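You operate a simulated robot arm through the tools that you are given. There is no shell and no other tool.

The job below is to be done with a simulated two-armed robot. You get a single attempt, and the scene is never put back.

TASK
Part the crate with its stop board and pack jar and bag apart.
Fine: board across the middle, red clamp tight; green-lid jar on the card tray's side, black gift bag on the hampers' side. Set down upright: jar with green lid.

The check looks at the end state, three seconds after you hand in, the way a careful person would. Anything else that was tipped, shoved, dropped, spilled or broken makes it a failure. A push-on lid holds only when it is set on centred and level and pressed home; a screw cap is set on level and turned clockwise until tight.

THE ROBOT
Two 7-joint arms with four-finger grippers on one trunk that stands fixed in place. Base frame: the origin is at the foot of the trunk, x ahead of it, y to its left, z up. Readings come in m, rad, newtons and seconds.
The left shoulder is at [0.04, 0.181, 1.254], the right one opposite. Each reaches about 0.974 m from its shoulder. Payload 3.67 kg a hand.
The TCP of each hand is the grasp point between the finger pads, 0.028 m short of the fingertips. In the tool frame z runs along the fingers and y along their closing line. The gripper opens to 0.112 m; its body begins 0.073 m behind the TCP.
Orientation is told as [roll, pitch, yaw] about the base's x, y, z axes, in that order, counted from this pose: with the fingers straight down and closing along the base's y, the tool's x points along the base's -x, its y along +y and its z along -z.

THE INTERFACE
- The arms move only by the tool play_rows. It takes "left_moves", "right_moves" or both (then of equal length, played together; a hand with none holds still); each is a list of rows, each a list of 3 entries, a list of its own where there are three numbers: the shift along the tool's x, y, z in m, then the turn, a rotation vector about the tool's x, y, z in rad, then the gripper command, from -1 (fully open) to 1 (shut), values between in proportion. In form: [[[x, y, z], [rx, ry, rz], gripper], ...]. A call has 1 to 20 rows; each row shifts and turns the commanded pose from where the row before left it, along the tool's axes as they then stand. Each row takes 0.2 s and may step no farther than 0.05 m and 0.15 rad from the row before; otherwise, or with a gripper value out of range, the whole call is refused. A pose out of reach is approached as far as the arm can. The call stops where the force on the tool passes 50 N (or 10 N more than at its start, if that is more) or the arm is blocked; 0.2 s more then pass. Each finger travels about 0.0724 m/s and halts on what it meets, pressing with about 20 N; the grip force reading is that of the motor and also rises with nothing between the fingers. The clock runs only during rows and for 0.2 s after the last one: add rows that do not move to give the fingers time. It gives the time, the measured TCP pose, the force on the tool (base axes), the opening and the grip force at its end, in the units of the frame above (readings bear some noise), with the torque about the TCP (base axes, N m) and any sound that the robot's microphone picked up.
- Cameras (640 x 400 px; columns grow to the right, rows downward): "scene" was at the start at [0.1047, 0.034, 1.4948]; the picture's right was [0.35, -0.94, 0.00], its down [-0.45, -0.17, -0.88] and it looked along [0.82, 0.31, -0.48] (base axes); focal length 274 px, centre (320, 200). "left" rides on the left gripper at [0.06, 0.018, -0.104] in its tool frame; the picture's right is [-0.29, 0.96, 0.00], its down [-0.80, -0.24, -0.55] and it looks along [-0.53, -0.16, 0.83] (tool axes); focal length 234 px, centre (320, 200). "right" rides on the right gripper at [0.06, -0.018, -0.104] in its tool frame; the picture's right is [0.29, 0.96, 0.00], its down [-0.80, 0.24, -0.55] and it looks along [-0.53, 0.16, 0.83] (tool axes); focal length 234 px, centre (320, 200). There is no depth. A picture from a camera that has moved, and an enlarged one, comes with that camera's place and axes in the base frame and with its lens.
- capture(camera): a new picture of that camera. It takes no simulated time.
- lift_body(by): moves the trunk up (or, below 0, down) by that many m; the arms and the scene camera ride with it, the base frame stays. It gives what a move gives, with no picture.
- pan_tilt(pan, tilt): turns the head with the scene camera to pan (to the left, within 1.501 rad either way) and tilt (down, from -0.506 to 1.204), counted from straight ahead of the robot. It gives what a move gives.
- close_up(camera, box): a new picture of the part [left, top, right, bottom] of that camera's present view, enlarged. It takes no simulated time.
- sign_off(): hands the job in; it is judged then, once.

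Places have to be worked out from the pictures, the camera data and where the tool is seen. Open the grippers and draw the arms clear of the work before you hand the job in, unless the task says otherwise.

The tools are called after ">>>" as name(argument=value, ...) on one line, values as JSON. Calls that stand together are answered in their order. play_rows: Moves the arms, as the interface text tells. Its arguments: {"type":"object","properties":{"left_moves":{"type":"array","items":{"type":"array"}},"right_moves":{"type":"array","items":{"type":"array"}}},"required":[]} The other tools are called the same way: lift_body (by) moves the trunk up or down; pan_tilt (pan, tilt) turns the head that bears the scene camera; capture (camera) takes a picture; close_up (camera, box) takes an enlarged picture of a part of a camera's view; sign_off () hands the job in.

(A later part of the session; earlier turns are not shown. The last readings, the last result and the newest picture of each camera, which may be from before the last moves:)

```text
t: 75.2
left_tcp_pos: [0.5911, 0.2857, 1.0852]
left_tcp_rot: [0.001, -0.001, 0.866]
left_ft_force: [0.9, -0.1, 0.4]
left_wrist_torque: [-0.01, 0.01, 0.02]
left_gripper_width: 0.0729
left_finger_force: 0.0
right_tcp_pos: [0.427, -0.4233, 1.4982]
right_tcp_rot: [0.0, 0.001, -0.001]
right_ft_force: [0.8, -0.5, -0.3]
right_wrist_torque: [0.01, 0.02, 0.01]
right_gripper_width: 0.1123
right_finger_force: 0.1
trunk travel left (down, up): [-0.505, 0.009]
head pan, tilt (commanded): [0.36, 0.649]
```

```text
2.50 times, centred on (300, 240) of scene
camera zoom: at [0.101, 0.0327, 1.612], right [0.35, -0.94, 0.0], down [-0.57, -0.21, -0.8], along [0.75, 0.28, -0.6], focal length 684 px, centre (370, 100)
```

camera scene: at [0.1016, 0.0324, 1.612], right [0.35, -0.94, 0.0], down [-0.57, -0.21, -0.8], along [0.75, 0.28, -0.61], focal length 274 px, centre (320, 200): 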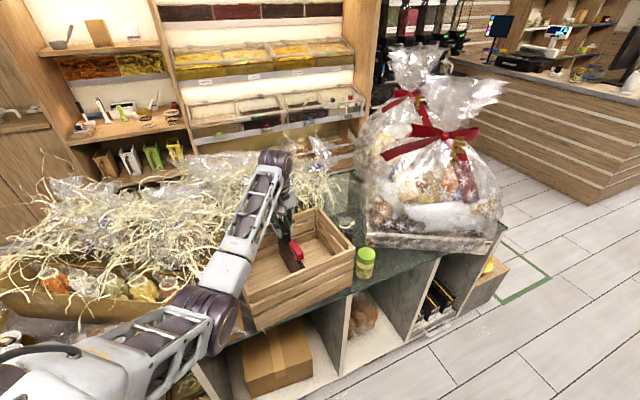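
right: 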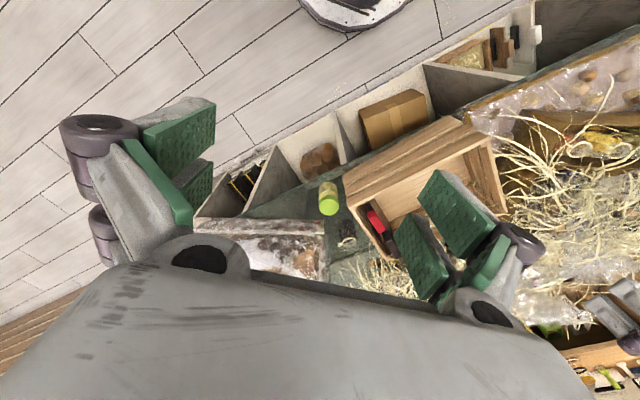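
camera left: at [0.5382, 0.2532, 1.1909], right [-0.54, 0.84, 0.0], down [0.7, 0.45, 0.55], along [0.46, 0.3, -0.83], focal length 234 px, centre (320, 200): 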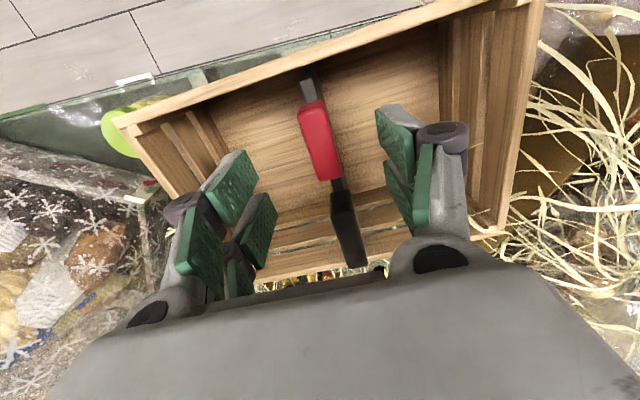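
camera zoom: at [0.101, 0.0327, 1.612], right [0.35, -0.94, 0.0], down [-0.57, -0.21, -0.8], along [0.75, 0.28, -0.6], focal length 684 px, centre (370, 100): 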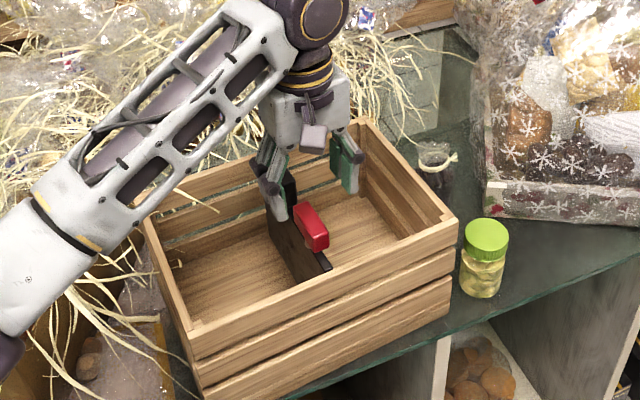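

The board stands upright across the middle, and the bar is right below the fingers. I descend and grip the bar again.

>>> play_rows(left_moves=[[[0.001, 0.001, 0.03], [0, 0, 0], -0.3], [[0.001, 0, 0.03], [0, 0, 0], -0.3], [[0, 0, 0], [0, 0, 0], 0.2], [[0, 0, 0], [0, 0, 0], 0.6], [[0, 0, 0], [0, 0, 0], 0.8], [[0, 0, 0], [0, 0, 0], 0.8]])

>>> play_rows(left_moves=[[[0, 0, 0], [0, 0, 0.1], 0.9], [[0, 0, 0], [0, 0, 0.1], 0.9], [[0, 0, 0], [0, 0, 0.1], 0.9], [[0, 0, 0], [0, 0, 0], 0.9]])

>>> capture(camera="left")

```text
t: 76.6
left_tcp_pos: [0.588, 0.2848, 1.0243]
left_tcp_rot: [0.003, 0.0, 0.866]
left_ft_force: [-0.9, -0.4, 0.4]
left_wrist_torque: [0.11, -0.14, -0.02]
left_gripper_width: 0.0222
left_finger_force: 20.0
right_tcp_pos: [0.4272, -0.4239, 1.4976]
right_tcp_rot: [-0.001, 0.001, 0.0]
right_ft_force: [0.4, 0.0, 1.0]
right_wrist_torque: [0.01, 0.02, 0.01]
right_gripper_width: 0.1121
right_finger_force: 0.0
trunk travel left (down, up): [-0.505, 0.009]
head pan, tilt (commanded): [0.36, 0.649]
```

```text
t: 77.6
left_tcp_pos: [0.588, 0.2838, 1.0246]
left_tcp_rot: [0.001, 0.0, 0.565]
left_ft_force: [-0.2, 0.5, 0.2]
left_wrist_torque: [0.34, -0.45, 0.0]
left_gripper_width: 0.022
left_finger_force: 20.0
right_tcp_pos: [0.4277, -0.4234, 1.4976]
right_tcp_rot: [0.0, -0.002, -0.003]
right_ft_force: [0.4, 0.4, -0.2]
right_wrist_torque: [0.01, -0.01, -0.01]
right_gripper_width: 0.1119
right_finger_force: 0.1
trunk travel left (down, up): [-0.505, 0.009]
head pan, tilt (commanded): [0.36, 0.649]
```

```text
taken
camera left: at [0.528, 0.2683, 1.1294], right [-0.27, 0.96, 0.0], down [0.8, 0.22, 0.55], along [0.53, 0.15, -0.83], focal length 234 px, centre (320, 200)
```

left: 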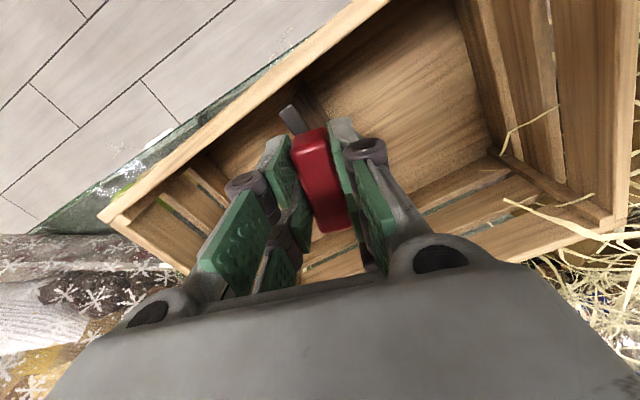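

The bar turns with the hand, torque still near zero. I keep turning clockwise in stages, reading the torque.

>>> play_rows(left_moves=[[[0, 0, 0], [0, 0, 0.12], 0.9], [[0, 0, 0], [0, 0, 0.12], 0.9], [[0, 0, 0], [0, 0, 0.12], 0.9], [[0, 0, 0], [0, 0, 0], 0.9]])

>>> play_rows(left_moves=[[[0, 0, 0], [0, 0, 0.12], 0.9], [[0, 0, 0], [0, 0, 0.12], 0.9], [[0, 0, 0], [0, 0, 0], 0.9]])

```text
t: 78.6
left_tcp_pos: [0.5888, 0.2862, 1.0234]
left_tcp_rot: [0.002, 0.0, 0.205]
left_ft_force: [6.1, 6.6, 0.4]
left_wrist_torque: [0.21, 0.09, 0.04]
left_gripper_width: 0.022
left_finger_force: 20.5
right_tcp_pos: [0.4276, -0.4223, 1.4978]
right_tcp_rot: [-0.001, 0.002, -0.001]
right_ft_force: [-0.5, -0.6, -0.1]
right_wrist_torque: [0.03, -0.03, -0.02]
right_gripper_width: 0.1121
right_finger_force: 0.1
trunk travel left (down, up): [-0.505, 0.009]
head pan, tilt (commanded): [0.36, 0.649]
```

```text
t: 79.4
left_tcp_pos: [0.589, 0.285, 1.0243]
left_tcp_rot: [0.001, 0.003, -0.034]
left_ft_force: [5.5, 6.9, -0.6]
left_wrist_torque: [0.15, -0.15, 0.03]
left_gripper_width: 0.022
left_finger_force: 20.1
right_tcp_pos: [0.4297, -0.4225, 1.4971]
right_tcp_rot: [0.0, 0.002, -0.002]
right_ft_force: [0.0, 0.0, 0.3]
right_wrist_torque: [-0.01, 0.03, -0.02]
right_gripper_width: 0.1119
right_finger_force: 0.1
trunk travel left (down, up): [-0.505, 0.009]
head pan, tilt (commanded): [0.36, 0.649]
```

Still free to turn (about 0.9 rad so far); a small side load shows I'm a millimetre off the stem, so I trim that and keep turning clockwise.

>>> play_rows(left_moves=[[[-0.001, 0.0012, 0], [0, 0, 0.1], 0.9], [[0, 0, 0], [0, 0, 0.1], 0.9], [[0, 0, 0], [0, 0, 0.1], 0.9], [[0, 0, 0], [0, 0, 0], 0.9]])

>>> play_rows(left_moves=[[[0, 0, 0], [0, 0, 0.1], 0.9], [[0, 0, 0], [0, 0, 0.1], 0.9], [[0, 0, 0], [0, 0, 0.1], 0.9], [[0, 0, 0], [0, 0, 0], 0.9]])

>>> close_up(camera="scene", box=[220, 160, 380, 320])

```text
t: 80.4
left_tcp_pos: [0.5909, 0.286, 1.0245]
left_tcp_rot: [0.0, 0.001, -0.335]
left_ft_force: [7.8, 7.7, 3.5]
left_wrist_torque: [0.44, 0.28, 0.06]
left_gripper_width: 0.0218
left_finger_force: 19.8
right_tcp_pos: [0.4285, -0.4232, 1.4976]
right_tcp_rot: [0.001, 0.003, -0.002]
right_ft_force: [-0.6, -0.2, -0.1]
right_wrist_torque: [-0.01, -0.02, -0.01]
right_gripper_width: 0.1122
right_finger_force: 0.1
trunk travel left (down, up): [-0.505, 0.009]
head pan, tilt (commanded): [0.36, 0.649]
```

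```text
t: 81.4
left_tcp_pos: [0.5889, 0.2854, 1.0241]
left_tcp_rot: [-0.002, 0.002, -0.638]
left_ft_force: [6.4, 7.0, 0.6]
left_wrist_torque: [0.03, -0.34, 0.07]
left_gripper_width: 0.022
left_finger_force: 20.2
right_tcp_pos: [0.4284, -0.4228, 1.4975]
right_tcp_rot: [0.001, 0.001, -0.001]
right_ft_force: [-0.3, -0.1, 1.2]
right_wrist_torque: [0.01, 0.03, 0.0]
right_gripper_width: 0.1119
right_finger_force: 0.1
trunk travel left (down, up): [-0.505, 0.009]
head pan, tilt (commanded): [0.36, 0.649]
```

```text
2.50 times, centred on (300, 240) of scene
camera zoom: at [0.1018, 0.0336, 1.6119], right [0.35, -0.94, 0.0], down [-0.57, -0.21, -0.8], along [0.75, 0.28, -0.61], focal length 684 px, centre (370, 100)
```

zoom: 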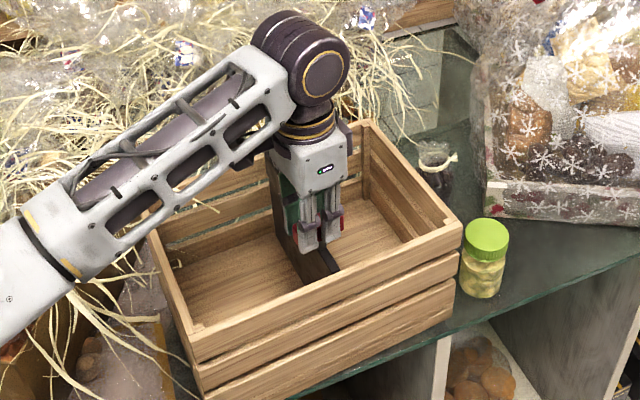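

About 1.5 rad turned with no resistance yet, so I continue clockwise.

>>> play_rows(left_moves=[[[0, 0, 0], [0, 0, 0.1], 0.9], [[0, 0, 0], [0, 0, 0.1], 0.9], [[0, 0, 0], [0, 0, 0.1], 0.9], [[0, 0, 0], [0, 0, 0], 0.9]])

>>> play_rows(left_moves=[[[0, 0, 0], [0, 0, 0.1], 0.9], [[0, 0, 0], [0, 0, 0.1], 0.9], [[0, 0, 0], [0, 0, 0.1], 0.9], [[0, 0, 0], [0, 0, 0], 0.9]])

```text
t: 82.4
left_tcp_pos: [0.5884, 0.2846, 1.0249]
left_tcp_rot: [-0.001, 0.001, -0.938]
left_ft_force: [-4.3, -1.1, 0.4]
left_wrist_torque: [0.05, 0.22, 0.85]
left_gripper_width: 0.0295
left_finger_force: 19.4
right_tcp_pos: [0.4264, -0.4248, 1.4988]
right_tcp_rot: [0.001, -0.001, -0.002]
right_ft_force: [0.6, 0.2, 0.3]
right_wrist_torque: [0.0, -0.01, -0.01]
right_gripper_width: 0.1121
right_finger_force: 0.1
trunk travel left (down, up): [-0.505, 0.009]
head pan, tilt (commanded): [0.36, 0.649]
```

```text
t: 83.4
left_tcp_pos: [0.5895, 0.2859, 1.0243]
left_tcp_rot: [-0.001, 0.001, -1.236]
left_ft_force: [1.4, 2.7, -0.3]
left_wrist_torque: [0.25, 0.06, 0.97]
left_gripper_width: 0.0398
left_finger_force: 20.2
right_tcp_pos: [0.427, -0.4228, 1.4979]
right_tcp_rot: [-0.001, 0.002, -0.003]
right_ft_force: [-0.3, -0.4, 0.2]
right_wrist_torque: [0.0, -0.04, 0.0]
right_gripper_width: 0.1119
right_finger_force: 0.1
trunk travel left (down, up): [-0.505, 0.009]
head pan, tilt (commanded): [0.36, 0.649]
```

The bar met firm resistance (torque ≈0.9, grip spreading) at about a quarter turn — it has come up against its tight stop. I open the fingers without turning and look at the bar.

>>> play_rows(left_moves=[[[0, 0, 0], [0, 0, 0], 0.0], [[0, 0, 0], [0, 0, 0], -0.4], [[0, 0, 0], [0, 0, 0], -0.4], [[0, 0, -0.03], [0, 0, 0], -0.4], [[0, 0, -0.03], [0, 0, 0], -0.4], [[0, 0, 0], [0, 0, 0], -0.4]])

>>> capture(camera="left")

>>> close_up(camera="scene", box=[220, 160, 380, 320])

```text
t: 84.8
left_tcp_pos: [0.5895, 0.286, 1.0842]
left_tcp_rot: [0.0, 0.003, -1.235]
left_ft_force: [0.0, 0.0, -0.3]
left_wrist_torque: [-0.04, -0.02, -0.04]
left_gripper_width: 0.0784
left_finger_force: 0.0
right_tcp_pos: [0.4269, -0.4246, 1.4982]
right_tcp_rot: [0.001, 0.0, -0.001]
right_ft_force: [0.0, 0.1, 0.6]
right_wrist_torque: [0.02, 0.02, -0.01]
right_gripper_width: 0.1117
right_finger_force: 0.0
trunk travel left (down, up): [-0.505, 0.009]
head pan, tilt (commanded): [0.36, 0.649]
```

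```text
taken
camera left: at [0.5861, 0.3494, 1.1893], right [1.0, 0.04, 0.0], down [0.04, -0.83, 0.55], along [0.02, -0.55, -0.83], focal length 234 px, centre (320, 200)
```

left: 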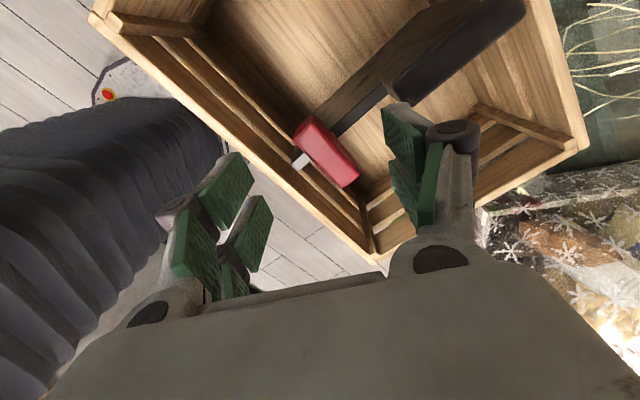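

```text
2.50 times, centred on (300, 240) of scene
camera zoom: at [0.101, 0.0326, 1.612], right [0.35, -0.94, 0.0], down [-0.57, -0.21, -0.8], along [0.75, 0.28, -0.6], focal length 684 px, centre (370, 100)
```

zoom: 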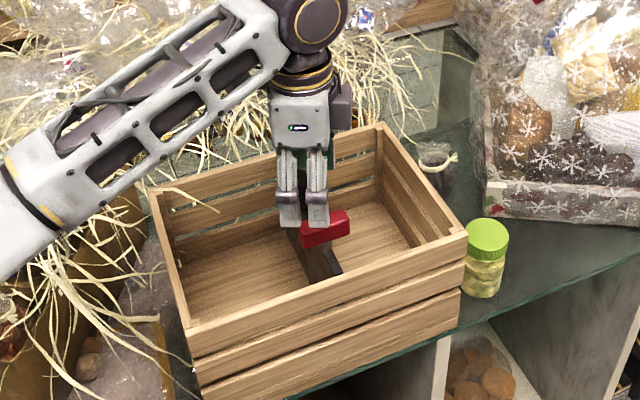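

The red bar now lies across the board (quarter turn done), but the crate itself looks turned slightly on the counter by the final torque. I check its present position closely.

>>> capture(camera="scene")

>>> close_up(camera="scene", box=[310, 180, 420, 300])

>>> close_up(camera="left", box=[90, 0, 600, 290])

```text
taken
camera scene: at [0.101, 0.0326, 1.612], right [0.35, -0.94, 0.0], down [-0.57, -0.21, -0.8], along [0.75, 0.28, -0.6], focal length 274 px, centre (320, 200)
```

scene: 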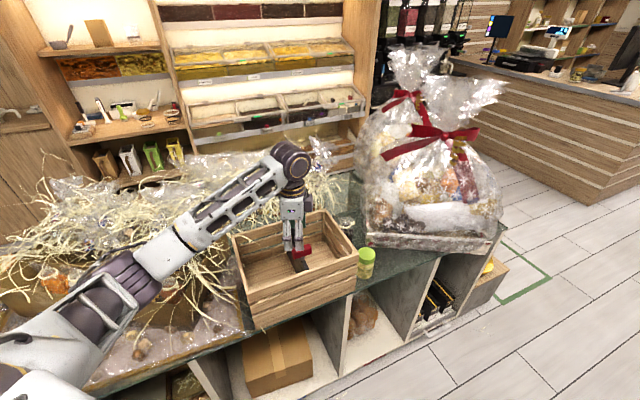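

```text
3.33 times, centred on (365, 240) of scene
camera zoom: at [0.101, 0.0326, 1.612], right [0.35, -0.94, 0.0], down [-0.57, -0.21, -0.8], along [0.75, 0.28, -0.6], focal length 913 px, centre (170, 67)
```

zoom: 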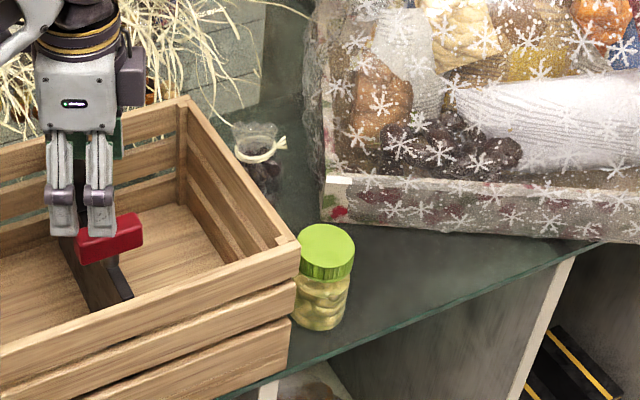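

```text
1.25 times, centred on (345, 145) of left
camera zoom: at [0.5861, 0.3494, 1.1893], right [1.0, 0.04, 0.0], down [0.04, -0.83, 0.55], along [0.02, -0.55, -0.83], focal length 294 px, centre (289, 269)
```

zoom: 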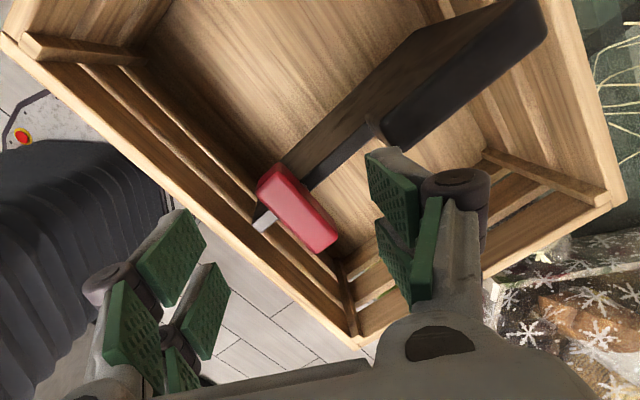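

Measured now: the bar is ~90° to the board (tight stop), but the crate turned about −5° (its centre moved ~1 cm). With the board clamped, I can hold the grip block and ease the crate back; first I rotate the hand to yaw 0.79 and move above the block.

>>> play_rows(left_moves=[[[0, 0, -0.03], [0, 0, -0.1443], -0.4], [[0, 0, 0], [0, 0, -0.1443], -0.4], [[0, 0, 0], [0, 0, -0.1443], -0.4], [[0, 0, 0], [0, 0, -0.1443], -0.4], [[0, 0, 0], [0, 0, -0.1443], -0.4], [[0, 0, 0], [0, 0, -0.1443], -0.4], [[0, 0, 0], [0, 0, -0.1443], -0.4], [[0, 0, 0], [0, 0, -0.1443], -0.4], [[0, 0, 0], [0, 0, -0.1443], -0.4], [[0, 0, 0], [0, 0, -0.1443], -0.4], [[0, 0, 0], [0, 0, -0.1443], -0.4], [[0, 0, 0], [0, 0, -0.1443], -0.4], [[0, 0, 0], [0, 0, -0.1443], -0.4], [[0, 0, 0], [0, 0, -0.1443], -0.4], [[-0.034, -0.004, 0], [0, 0, 0], -0.4], [[-0.034, -0.004, 0], [0, 0, 0], -0.4], [[-0.034, -0.004, 0], [0, 0, 0], -0.4], [[0, 0, 0], [0, 0, 0], -0.4]])

>>> capture(camera="left")

>>> capture(camera="scene")

```text
t: 88.6
left_tcp_pos: [0.6715, 0.3504, 1.117]
left_tcp_rot: [0.001, 0.002, 0.787]
left_ft_force: [0.1, 0.4, -0.5]
left_wrist_torque: [-0.03, 0.01, -0.01]
left_gripper_width: 0.0783
left_finger_force: 0.1
right_tcp_pos: [0.4281, -0.4246, 1.4982]
right_tcp_rot: [-0.001, 0.001, -0.001]
right_ft_force: [-0.1, 0.1, -0.1]
right_wrist_torque: [-0.03, -0.02, -0.04]
right_gripper_width: 0.112
right_finger_force: 0.0
trunk travel left (down, up): [-0.505, 0.009]
head pan, tilt (commanded): [0.36, 0.649]
```

```text
taken
camera left: at [0.6154, 0.3201, 1.2208], right [-0.47, 0.88, 0.0], down [0.73, 0.39, 0.55], along [0.49, 0.26, -0.83], focal length 234 px, centre (320, 200)
```

left: 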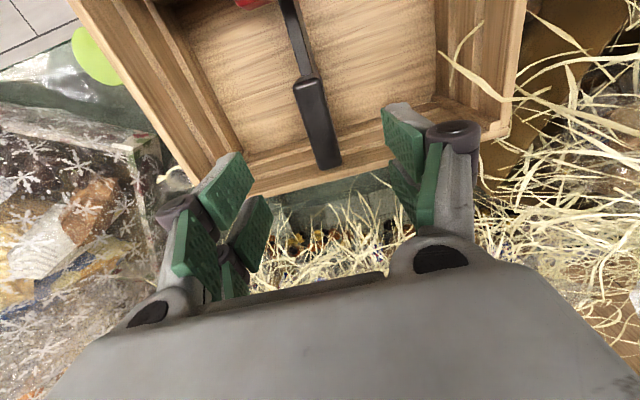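

```text
taken
camera scene: at [0.1004, 0.0324, 1.6121], right [0.35, -0.94, 0.0], down [-0.57, -0.21, -0.8], along [0.75, 0.28, -0.6], focal length 274 px, centre (320, 200)
```

scene: 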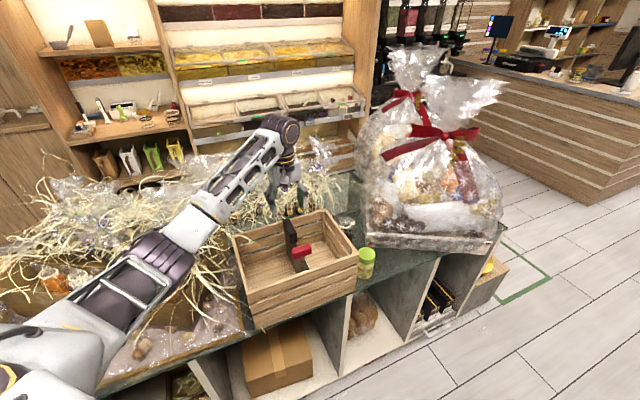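

The view of the crate is clear now; I enlarge it to measure the board's place and the crate's corners.

>>> close_up(camera="scene", box=[220, 195, 400, 335])

>>> close_up(camera="left", box=[60, 0, 540, 220])

```text
2.86 times, centred on (310, 265) of scene
camera zoom: at [0.1004, 0.0324, 1.6121], right [0.35, -0.94, 0.0], down [-0.57, -0.21, -0.8], along [0.75, 0.28, -0.6], focal length 782 px, centre (349, 14)
```

zoom: 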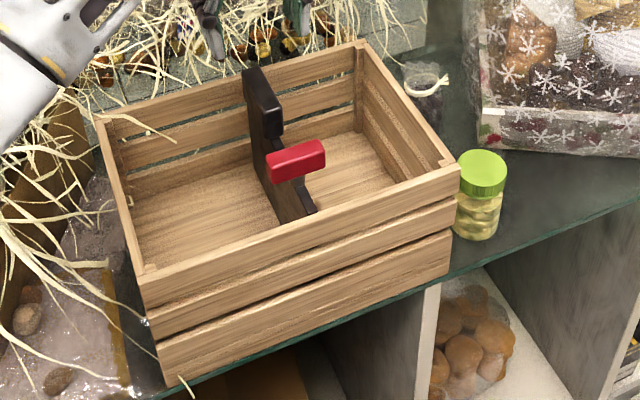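

```text
1.33 times, centred on (300, 110) of left
camera zoom: at [0.6154, 0.3201, 1.2208], right [-0.47, 0.88, 0.0], down [0.73, 0.39, 0.55], along [0.49, 0.26, -0.83], focal length 312 px, centre (347, 320)
```

zoom: 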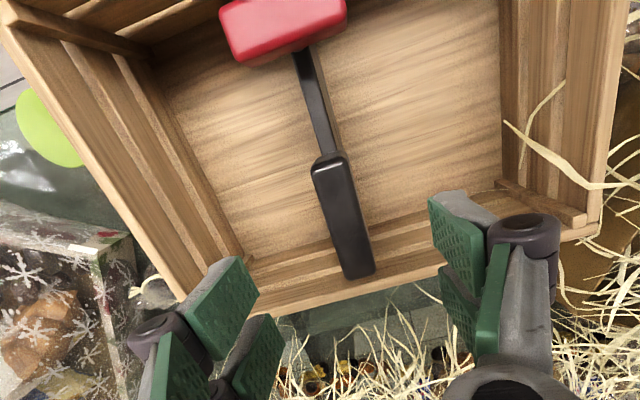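

The crate is turned to about −45° and the board sits ~1 cm hamper-side of centre. I grip the block (board is clamped to the crate) and will ease the whole crate back with a small controlled rotation, watching forces.

>>> play_rows(left_moves=[[[0.004, 0, 0.031], [0, 0, 0], -0.4], [[0.0035, 0, 0.031], [0, 0, 0], -0.4], [[0, 0, 0.031], [0, 0, 0], -0.4], [[0, 0, 0], [0, 0, 0], 0.2], [[0, 0, 0], [0, 0, 0], 0.6], [[0, 0, 0], [0, 0, 0], 0.9], [[0, 0, 0], [0, 0, 0], 0.9]])

>>> play_rows(left_moves=[[[-0.0014, 0.0014, 0], [0, 0, -0.0105], 0.9], [[-0.0014, 0.0014, 0], [0, 0, -0.0105], 0.9], [[0, 0, 0], [0, 0, 0], 0.9]])

>>> close_up(camera="scene", box=[220, 195, 400, 335])

```text
t: 90.2
left_tcp_pos: [0.6638, 0.3442, 1.022]
left_tcp_rot: [0.001, 0.0, 0.784]
left_ft_force: [1.2, -2.2, -0.5]
left_wrist_torque: [0.14, -0.34, -0.08]
left_gripper_width: 0.024
left_finger_force: 20.0
right_tcp_pos: [0.4279, -0.4233, 1.4986]
right_tcp_rot: [-0.001, 0.001, -0.001]
right_ft_force: [0.1, 0.8, 0.3]
right_wrist_torque: [-0.01, -0.01, 0.0]
right_gripper_width: 0.1123
right_finger_force: 0.1
trunk travel left (down, up): [-0.505, 0.009]
head pan, tilt (commanded): [0.36, 0.649]
```

```text
t: 91.0
left_tcp_pos: [0.663, 0.3463, 1.0214]
left_tcp_rot: [0.002, 0.0, 0.807]
left_ft_force: [-1.5, -3.0, 0.7]
left_wrist_torque: [-0.27, 0.18, -0.82]
left_gripper_width: 0.0242
left_finger_force: 19.7
right_tcp_pos: [0.4266, -0.4237, 1.4976]
right_tcp_rot: [0.002, 0.0, 0.001]
right_ft_force: [-0.3, -0.5, -0.3]
right_wrist_torque: [0.03, -0.03, -0.02]
right_gripper_width: 0.112
right_finger_force: 0.1
trunk travel left (down, up): [-0.505, 0.009]
head pan, tilt (commanded): [0.36, 0.649]
```

```text
2.86 times, centred on (310, 265) of scene
camera zoom: at [0.1004, 0.0317, 1.6121], right [0.35, -0.94, 0.0], down [-0.57, -0.21, -0.8], along [0.75, 0.28, -0.6], focal length 782 px, centre (349, 14)
```

zoom: 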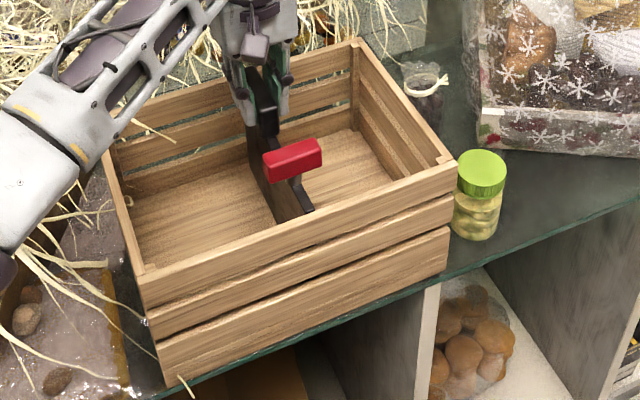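

The crate follows with small forces (≈3 N, 0.8 N·m). I continue the rest of the correction.

>>> play_rows(left_moves=[[[-0.0014, 0.0014, 0], [0, 0, -0.0105], 0.9], [[-0.0014, 0.0014, 0], [0, 0, -0.0105], 0.9], [[-0.0014, 0.0014, 0], [0, 0, -0.0105], 0.9], [[-0.0014, 0.0014, 0], [0, 0, -0.0105], 0.9], [[-0.0014, 0.0014, 0], [0, 0, -0.0105], 0.9], [[-0.0014, 0.0014, 0], [0, 0, -0.0105], 0.9], [[0, 0, 0], [0, 0, -0.0105], 0.9], [[0, 0, 0], [0, 0, 0], 0.9]])

>>> close_up(camera="scene", box=[220, 195, 400, 335])

>>> capture(camera="left")

```text
t: 92.8
left_tcp_pos: [0.6647, 0.36, 1.0227]
left_tcp_rot: [0.001, 0.001, 0.881]
left_ft_force: [-0.3, -2.0, -0.1]
left_wrist_torque: [-0.07, 0.04, -1.0]
left_gripper_width: 0.0244
left_finger_force: 20.0
right_tcp_pos: [0.4282, -0.4236, 1.4973]
right_tcp_rot: [0.0, 0.0, -0.002]
right_ft_force: [-0.6, -1.2, -0.3]
right_wrist_torque: [-0.02, 0.02, -0.02]
right_gripper_width: 0.1123
right_finger_force: 0.0
trunk travel left (down, up): [-0.505, 0.009]
head pan, tilt (commanded): [0.36, 0.649]
```

```text
2.86 times, centred on (310, 265) of scene
camera zoom: at [0.1008, 0.0323, 1.612], right [0.35, -0.94, 0.0], down [-0.57, -0.21, -0.8], along [0.75, 0.28, -0.6], focal length 782 px, centre (349, 14)
```

zoom: 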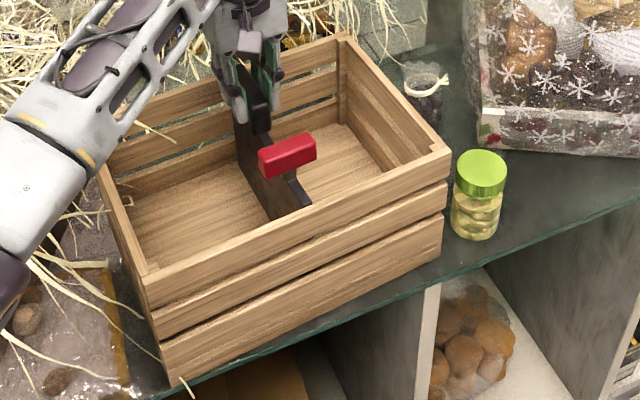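

```text
taken
camera left: at [0.6118, 0.3256, 1.1279], right [-0.55, 0.83, 0.0], down [0.69, 0.46, 0.55], along [0.46, 0.31, -0.83], focal length 234 px, centre (320, 200)
```

left: 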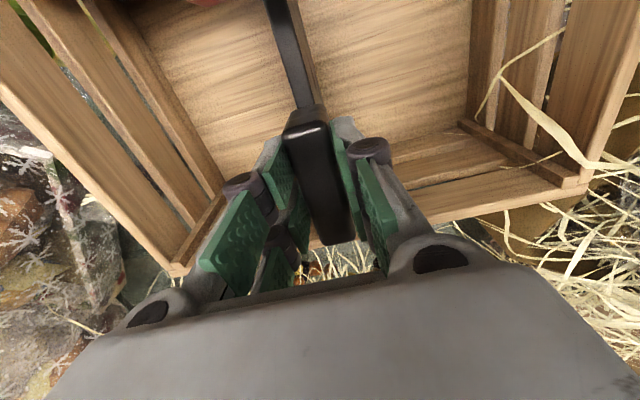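

The crate is back within a few millimetres of its original pose (axis ≈ −40.5°), the board about 5 mm from the middle and clamped. I release the block, rise clear, and look at the whole.

>>> play_rows(left_moves=[[[0, 0, 0], [0, 0, 0], 0.5], [[0, 0, 0], [0, 0, 0], 0.0], [[0, 0, 0], [0, 0, 0], -0.4], [[0, 0, -0.03], [0, 0, 0], -0.4], [[0, 0, -0.04], [0, 0, 0], -0.4], [[0, 0, -0.04], [0, 0, 0], -0.4], [[0, 0, 0], [0, 0, 0], -0.4]])

>>> close_up(camera="scene", box=[220, 195, 400, 335])

>>> capture(camera="left")

```text
t: 94.4
left_tcp_pos: [0.6659, 0.3587, 1.1316]
left_tcp_rot: [0.002, 0.003, 0.881]
left_ft_force: [-0.5, 0.6, -0.4]
left_wrist_torque: [0.01, 0.02, -0.02]
left_gripper_width: 0.0784
left_finger_force: 0.0
right_tcp_pos: [0.4278, -0.4241, 1.4977]
right_tcp_rot: [0.001, 0.0, -0.001]
right_ft_force: [0.4, -1.0, 0.2]
right_wrist_torque: [-0.02, -0.01, 0.0]
right_gripper_width: 0.1119
right_finger_force: 0.1
trunk travel left (down, up): [-0.505, 0.009]
head pan, tilt (commanded): [0.36, 0.649]
```

```text
2.86 times, centred on (310, 265) of scene
camera zoom: at [0.101, 0.0324, 1.612], right [0.35, -0.94, 0.0], down [-0.57, -0.21, -0.8], along [0.75, 0.28, -0.6], focal length 782 px, centre (349, 14)
```

zoom: 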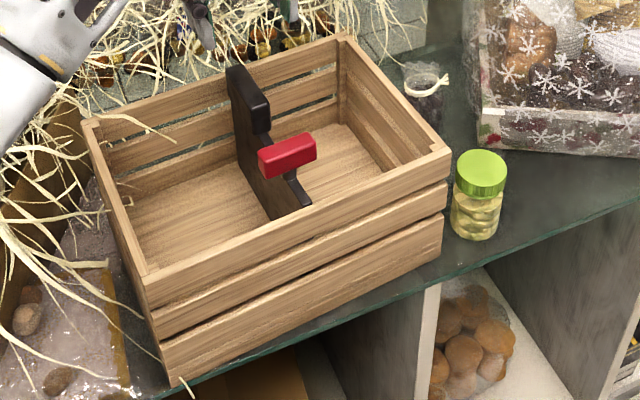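

```text
taken
camera left: at [0.6129, 0.3248, 1.2375], right [-0.55, 0.83, 0.0], down [0.69, 0.46, 0.55], along [0.46, 0.31, -0.83], focal length 234 px, centre (320, 200)
```

left: 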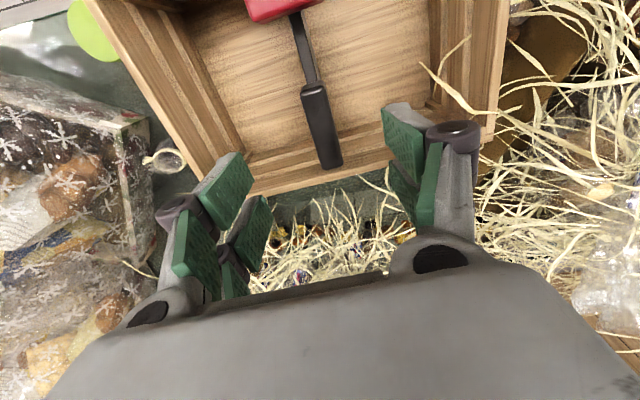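

Everything looks right: board mid-crate, bar across it, crate back in place. Next is the jar: I move the left hand above it near (0.762, 0.107) and turn to yaw 0.4 so the fingers clear the crate wall and the camera stays in free space.

>>> play_rows(left_moves=[[[0.0222, -0.039, 0], [0, 0, 0], -0.52], [[0.0222, -0.039, 0], [0, 0, 0], -0.52], [[0.0222, -0.039, 0], [0, 0, 0], -0.52], [[0.0222, -0.039, 0], [0, 0, 0], -0.52], [[0.0222, -0.039, 0], [0, 0, 0], -0.52], [[0.0222, -0.039, 0], [0, 0, 0], -0.52], [[0, 0, 0], [0, 0, 0.12], -0.52], [[0, 0, 0], [0, 0, 0.12], -0.52], [[0, 0, 0], [0, 0, 0.12], -0.52], [[0, 0, 0], [0, 0, 0.12], -0.52], [[0, 0, 0], [0, 0, 0], -0.52]])

>>> capture(camera="left")

>>> capture(camera="scene")

```text
t: 96.8
left_tcp_pos: [0.7595, 0.1084, 1.1329]
left_tcp_rot: [0.003, 0.002, 0.397]
left_ft_force: [-0.3, 0.6, 0.0]
left_wrist_torque: [-0.01, 0.01, 0.01]
left_gripper_width: 0.0851
left_finger_force: 0.0
right_tcp_pos: [0.4287, -0.424, 1.4978]
right_tcp_rot: [0.0, 0.0, -0.002]
right_ft_force: [0.4, 0.3, 0.0]
right_wrist_torque: [-0.03, -0.02, -0.01]
right_gripper_width: 0.1119
right_finger_force: 0.1
trunk travel left (down, up): [-0.505, 0.009]
head pan, tilt (commanded): [0.36, 0.649]
```

```text
taken
camera left: at [0.6967, 0.1017, 1.2377], right [-0.11, 0.99, 0.0], down [0.83, 0.09, 0.55], along [0.55, 0.06, -0.83], focal length 234 px, centre (320, 200)
```

left: 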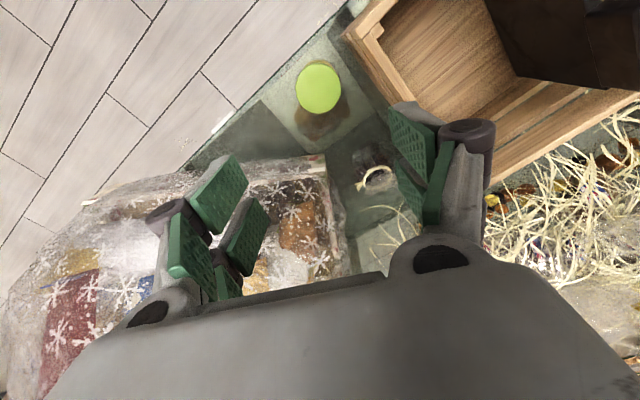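

```text
taken
camera scene: at [0.1009, 0.0326, 1.612], right [0.35, -0.94, 0.0], down [-0.57, -0.21, -0.8], along [0.75, 0.28, -0.6], focal length 274 px, centre (320, 200)
```

scene: 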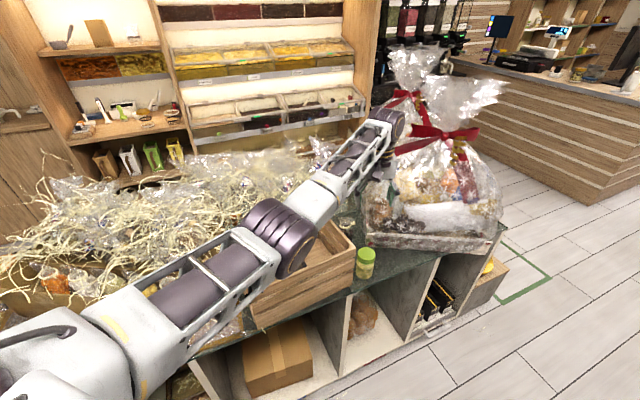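

I refine the jar's position with enlarged views from both cameras.

>>> close_up(camera="left", box=[240, 20, 440, 220])

>>> close_up(camera="scene", box=[310, 190, 420, 300])

>>> capture(camera="right")

```text
2.00 times, centred on (340, 120) of left
camera zoom: at [0.6967, 0.1017, 1.2377], right [-0.11, 0.99, 0.0], down [0.83, 0.09, 0.55], along [0.55, 0.06, -0.83], focal length 468 px, centre (280, 360)
```

zoom: 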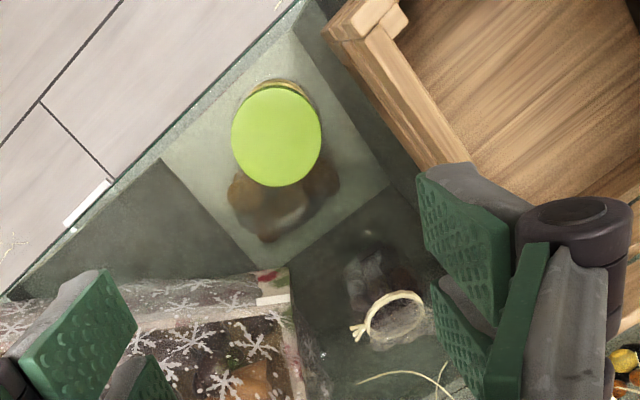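

```text
3.64 times, centred on (365, 245) of scene
camera zoom: at [0.1009, 0.0326, 1.612], right [0.35, -0.94, 0.0], down [-0.57, -0.21, -0.8], along [0.75, 0.28, -0.6], focal length 996 px, centre (156, 36)
```

zoom: 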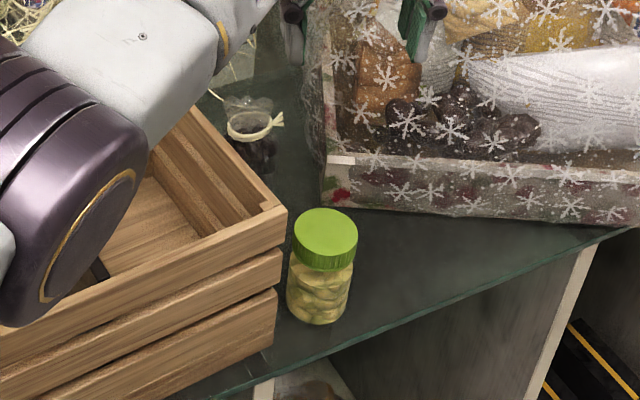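

```text
taken
camera right: at [0.3677, -0.442, 1.6029], right [-0.29, 0.96, 0.0], down [0.8, 0.24, 0.55], along [0.53, 0.16, -0.83], focal length 234 px, centre (320, 200)
```

right: 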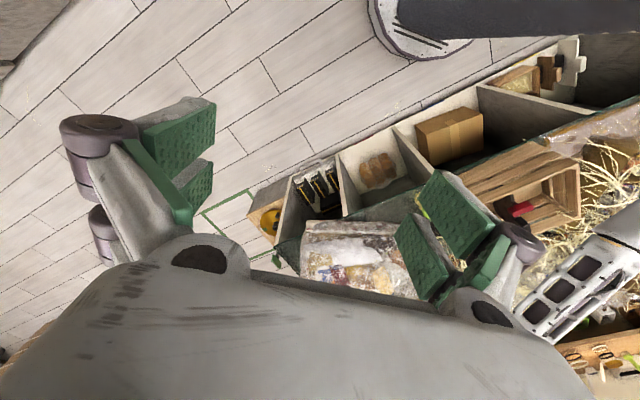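

The jar's lid top is at about (0.745, 0.105, 0.903), Ø≈60 mm, with only ~36 mm to the crate wall. Closing parallel to that wall with the camera on the free hamper-front side (yaw ≈2.44) would be safest, so I test whether the wrist can turn there.

>>> play_rows(left_moves=[[[0, 0, 0], [0, 0, -0.146], -0.52], [[0, 0, 0], [0, 0, -0.146], -0.52], [[0, 0, 0], [0, 0, -0.146], -0.52], [[0, 0, 0], [0, 0, -0.146], -0.52], [[0, 0, 0], [0, 0, -0.146], -0.52], [[0, 0, 0], [0, 0, -0.146], -0.52], [[0, 0, 0], [0, 0, -0.146], -0.52], [[0, 0, 0], [0, 0, 0], -0.52]])

```text
t: 98.6
left_tcp_pos: [0.7594, 0.1078, 1.1308]
left_tcp_rot: [0.002, -0.001, 1.424]
left_ft_force: [-0.3, 0.0, -0.3]
left_wrist_torque: [0.0, -0.03, 0.03]
left_gripper_width: 0.0849
left_finger_force: 0.0
right_tcp_pos: [0.4272, -0.4252, 1.498]
right_tcp_rot: [-0.001, 0.0, -0.001]
right_ft_force: [-0.3, -0.7, 0.3]
right_wrist_torque: [-0.03, -0.02, 0.02]
right_gripper_width: 0.112
right_finger_force: 0.0
trunk travel left (down, up): [-0.505, 0.009]
head pan, tilt (commanded): [0.36, 0.649]
```

That works so far; I continue the turn to yaw 2.44.

>>> play_rows(left_moves=[[[0, 0, 0], [0, 0, -0.146], -0.52], [[0, 0, 0], [0, 0, -0.146], -0.52], [[0, 0, 0], [0, 0, -0.146], -0.52], [[0, 0, 0], [0, 0, -0.146], -0.52], [[0, 0, 0], [0, 0, -0.146], -0.52], [[0, 0, 0], [0, 0, -0.146], -0.52], [[0, 0, 0], [0, 0, -0.14], -0.52], [[0, 0, 0], [0, 0, 0], -0.52]])

>>> capture(camera="left")

>>> capture(camera="scene")

```text
t: 100.4
left_tcp_pos: [0.7604, 0.1089, 1.1308]
left_tcp_rot: [0.0, -0.002, 2.441]
left_ft_force: [0.7, -0.9, -0.3]
left_wrist_torque: [0.0, 0.0, -0.01]
left_gripper_width: 0.085
left_finger_force: 0.0
right_tcp_pos: [0.4263, -0.4254, 1.4976]
right_tcp_rot: [0.001, 0.001, -0.002]
right_ft_force: [-0.3, -0.4, 0.7]
right_wrist_torque: [-0.06, 0.04, -0.02]
right_gripper_width: 0.112
right_finger_force: 0.2
trunk travel left (down, up): [-0.505, 0.009]
head pan, tilt (commanded): [0.36, 0.649]
```

```text
taken
camera left: at [0.7934, 0.0561, 1.2365], right [-0.84, -0.55, 0.0], down [-0.45, 0.7, 0.56], along [-0.3, 0.46, -0.83], focal length 234 px, centre (320, 200)
```

left: 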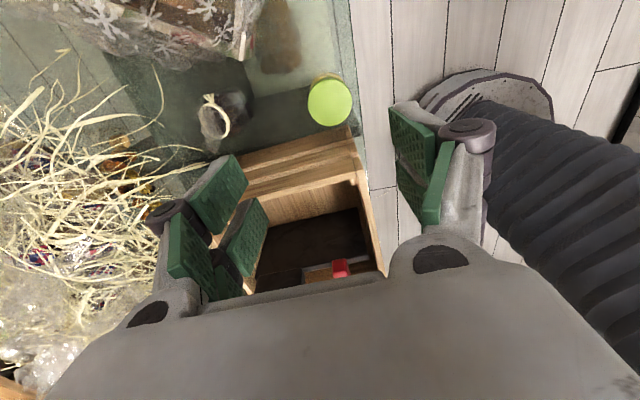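

```text
taken
camera scene: at [0.1008, 0.0322, 1.612], right [0.35, -0.94, 0.0], down [-0.57, -0.21, -0.8], along [0.75, 0.28, -0.6], focal length 274 px, centre (320, 200)
```

scene: 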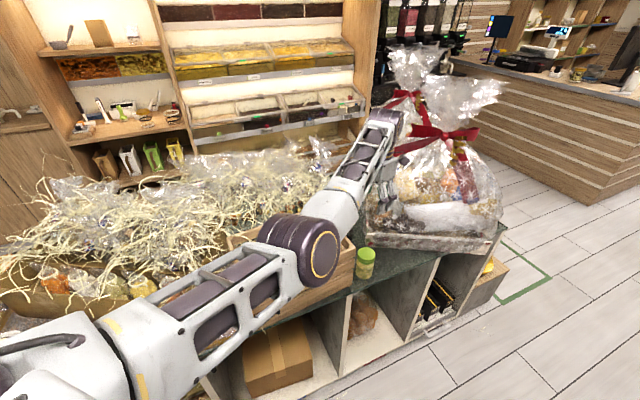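

The wrist turns there fine; from this side the jar still reads (0.746, 0.104). I lower the trunk 0.1 m for reach and centre over the jar.

>>> lift_body(by=-0.1)

>>> play_rows(left_moves=[[[-0.0078, 0.013, 0], [0, 0, 0], -0.6], [[0, 0, 0.03], [0, 0, 0], -0.6], [[0, 0, 0.03], [0, 0, 0], -0.6], [[0, 0, 0], [0, 0, 0], -0.6]])

>>> capture(camera="left")

>>> close_up(camera="scene", box=[290, 130, 430, 270])

```text
t: 101.7
left_tcp_pos: [0.7582, 0.1075, 1.0319]
left_tcp_rot: [-0.002, -0.001, 2.438]
left_ft_force: [-0.9, -0.5, 0.8]
left_wrist_torque: [0.01, 0.04, -0.01]
left_gripper_width: 0.0851
left_finger_force: 0.0
right_tcp_pos: [0.4278, -0.4245, 1.3978]
right_tcp_rot: [0.001, -0.001, -0.002]
right_ft_force: [-0.4, -1.4, -0.4]
right_wrist_torque: [0.01, -0.01, -0.02]
right_gripper_width: 0.1118
right_finger_force: 0.1
trunk travel left (down, up): [-0.405, 0.109]
head pan, tilt (commanded): [0.36, 0.649]
```

```text
t: 102.7
left_tcp_pos: [0.7461, 0.1048, 0.9726]
left_tcp_rot: [0.001, -0.003, 2.439]
left_ft_force: [0.0, -0.1, -0.5]
left_wrist_torque: [-0.01, -0.01, 0.0]
left_gripper_width: 0.0896
left_finger_force: 0.1
right_tcp_pos: [0.4277, -0.4252, 1.3976]
right_tcp_rot: [0.0, 0.001, -0.001]
right_ft_force: [-0.8, 0.4, 0.0]
right_wrist_torque: [0.02, -0.01, 0.02]
right_gripper_width: 0.1121
right_finger_force: 0.0
trunk travel left (down, up): [-0.405, 0.109]
head pan, tilt (commanded): [0.36, 0.649]
```

```text
taken
camera left: at [0.7803, 0.0512, 1.0766], right [-0.84, -0.54, 0.0], down [-0.45, 0.7, 0.56], along [-0.3, 0.47, -0.83], focal length 234 px, centre (320, 200)
```

left: 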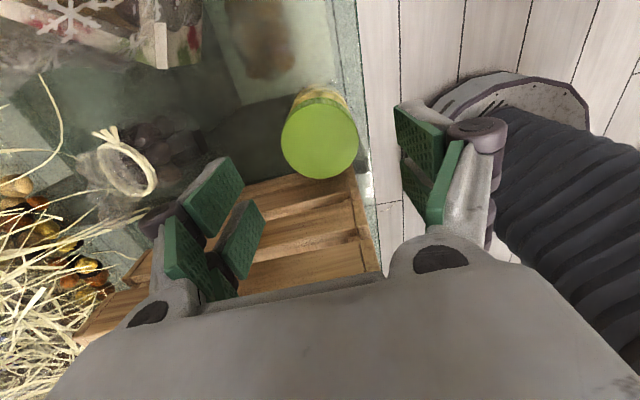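

```text
2.86 times, centred on (360, 200) of scene
camera zoom: at [0.1002, 0.0319, 1.5119], right [0.35, -0.94, 0.0], down [-0.57, -0.21, -0.8], along [0.75, 0.28, -0.6], focal length 782 px, centre (206, 200)
```

zoom: 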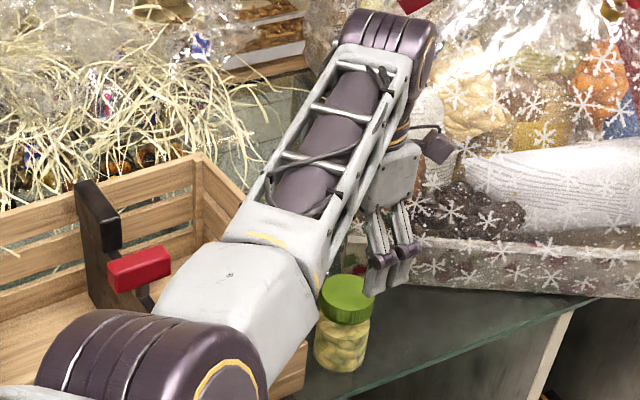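

Jar is centred to within a few mm. I trim 4 mm, then descend to grip height (TCP z≈0.845) with the fingers straddling it along the wall direction.

>>> play_rows(left_moves=[[[0.004, 0.002, 0.032], [0, 0, 0], -0.6], [[0, 0, 0.032], [0, 0, 0], -0.6], [[0, 0, 0], [0, 0, 0], -0.6]])

>>> capture(camera="left")

>>> close_up(camera="scene", box=[290, 130, 430, 270])

```text
t: 103.5
left_tcp_pos: [0.7443, 0.0986, 0.9078]
left_tcp_rot: [0.0, 0.0, 2.438]
left_ft_force: [0.9, -0.5, 0.3]
left_wrist_torque: [0.01, 0.01, 0.01]
left_gripper_width: 0.0898
left_finger_force: 0.0
right_tcp_pos: [0.4269, -0.4245, 1.3973]
right_tcp_rot: [-0.002, 0.001, -0.001]
right_ft_force: [-1.1, 0.0, -0.6]
right_wrist_torque: [0.02, -0.02, -0.01]
right_gripper_width: 0.1119
right_finger_force: 0.1
trunk travel left (down, up): [-0.405, 0.109]
head pan, tilt (commanded): [0.36, 0.649]
```

```text
taken
camera left: at [0.7784, 0.0471, 1.0124], right [-0.84, -0.54, 0.0], down [-0.45, 0.7, 0.56], along [-0.3, 0.47, -0.83], focal length 234 px, centre (320, 200)
```

left: 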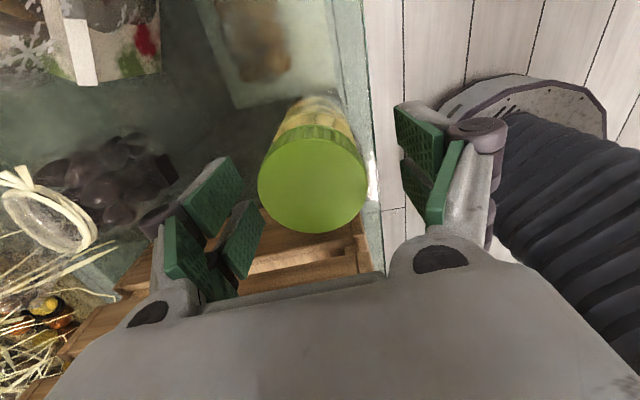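

```text
2.86 times, centred on (360, 200) of scene
camera zoom: at [0.1005, 0.0323, 1.5119], right [0.35, -0.94, 0.0], down [-0.57, -0.21, -0.8], along [0.75, 0.28, -0.6], focal length 782 px, centre (206, 200)
```

zoom: 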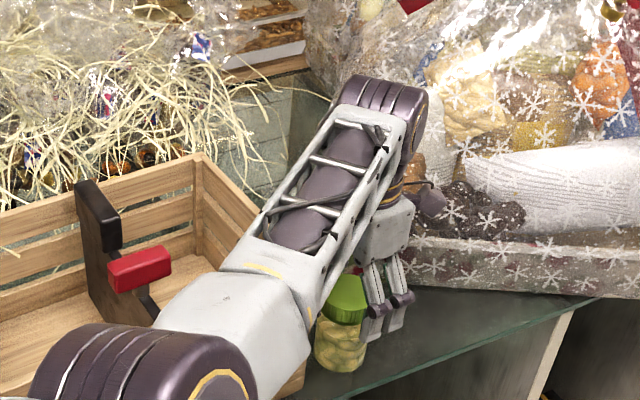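

The jar is nicely between the open fingers. I descend the last 63 mm and close on it.

>>> play_rows(left_moves=[[[0, -0.003, 0.031], [0, 0, 0], -0.6], [[0, 0, 0.031], [0, 0, 0], -0.6], [[0, 0, 0], [0, 0, 0], -0.6]])

>>> play_rows(left_moves=[[[0, 0, 0], [0, 0, 0], -0.2], [[0, 0, 0], [0, 0, 0], 0.1], [[0, 0, 0], [0, 0, 0], 0.4], [[0, 0, 0], [0, 0, 0], 0.4]])

>>> capture(camera="left")

>>> close_up(camera="scene", box=[290, 130, 430, 270])

```text
t: 104.3
left_tcp_pos: [0.7467, 0.1014, 0.851]
left_tcp_rot: [-0.001, 0.0, 2.441]
left_ft_force: [0.1, 1.2, 0.6]
left_wrist_torque: [-0.03, -0.01, -0.01]
left_gripper_width: 0.09
left_finger_force: 0.5
right_tcp_pos: [0.427, -0.4244, 1.3973]
right_tcp_rot: [0.0, 0.001, -0.002]
right_ft_force: [-0.8, 0.2, 0.0]
right_wrist_torque: [-0.03, 0.0, -0.03]
right_gripper_width: 0.112
right_finger_force: 0.1
trunk travel left (down, up): [-0.405, 0.109]
head pan, tilt (commanded): [0.36, 0.649]
```

```text
t: 105.3
left_tcp_pos: [0.7457, 0.1024, 0.8519]
left_tcp_rot: [-0.004, 0.005, 2.441]
left_ft_force: [4.0, 2.9, 23.0]
left_wrist_torque: [-0.25, 0.14, -0.03]
left_gripper_width: 0.0745
left_finger_force: 19.8
right_tcp_pos: [0.4255, -0.4241, 1.3996]
right_tcp_rot: [0.0, 0.0, -0.003]
right_ft_force: [-0.3, 0.3, 0.6]
right_wrist_torque: [-0.02, -0.02, 0.0]
right_gripper_width: 0.1119
right_finger_force: 0.1
trunk travel left (down, up): [-0.405, 0.109]
head pan, tilt (commanded): [0.36, 0.649]
```

```text
taken
camera left: at [0.7792, 0.0497, 0.9565], right [-0.84, -0.55, 0.0], down [-0.46, 0.7, 0.55], along [-0.3, 0.47, -0.83], focal length 234 px, centre (320, 200)
```

left: 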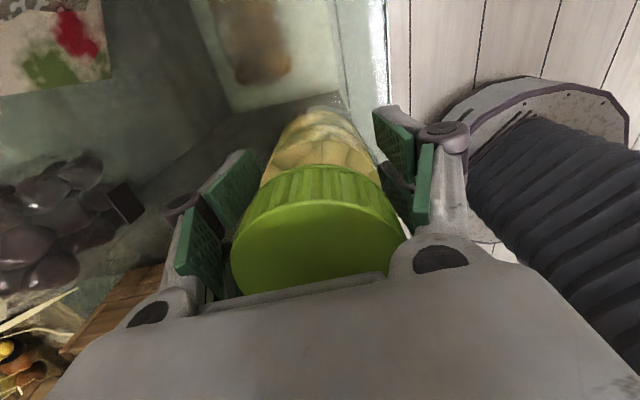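

```text
2.86 times, centred on (360, 200) of scene
camera zoom: at [0.0983, 0.0324, 1.5121], right [0.35, -0.94, 0.0], down [-0.56, -0.21, -0.8], along [0.75, 0.28, -0.6], focal length 782 px, centre (206, 200)
```

zoom: 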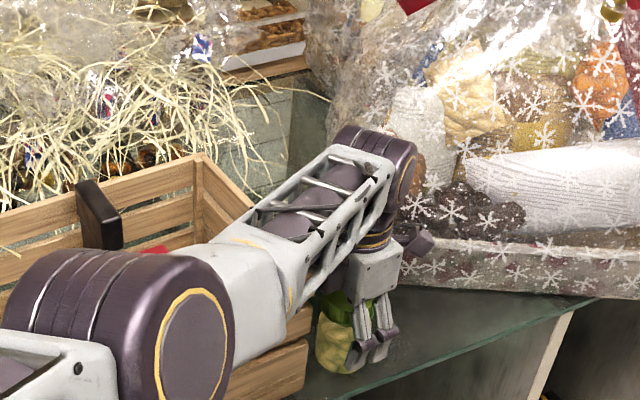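

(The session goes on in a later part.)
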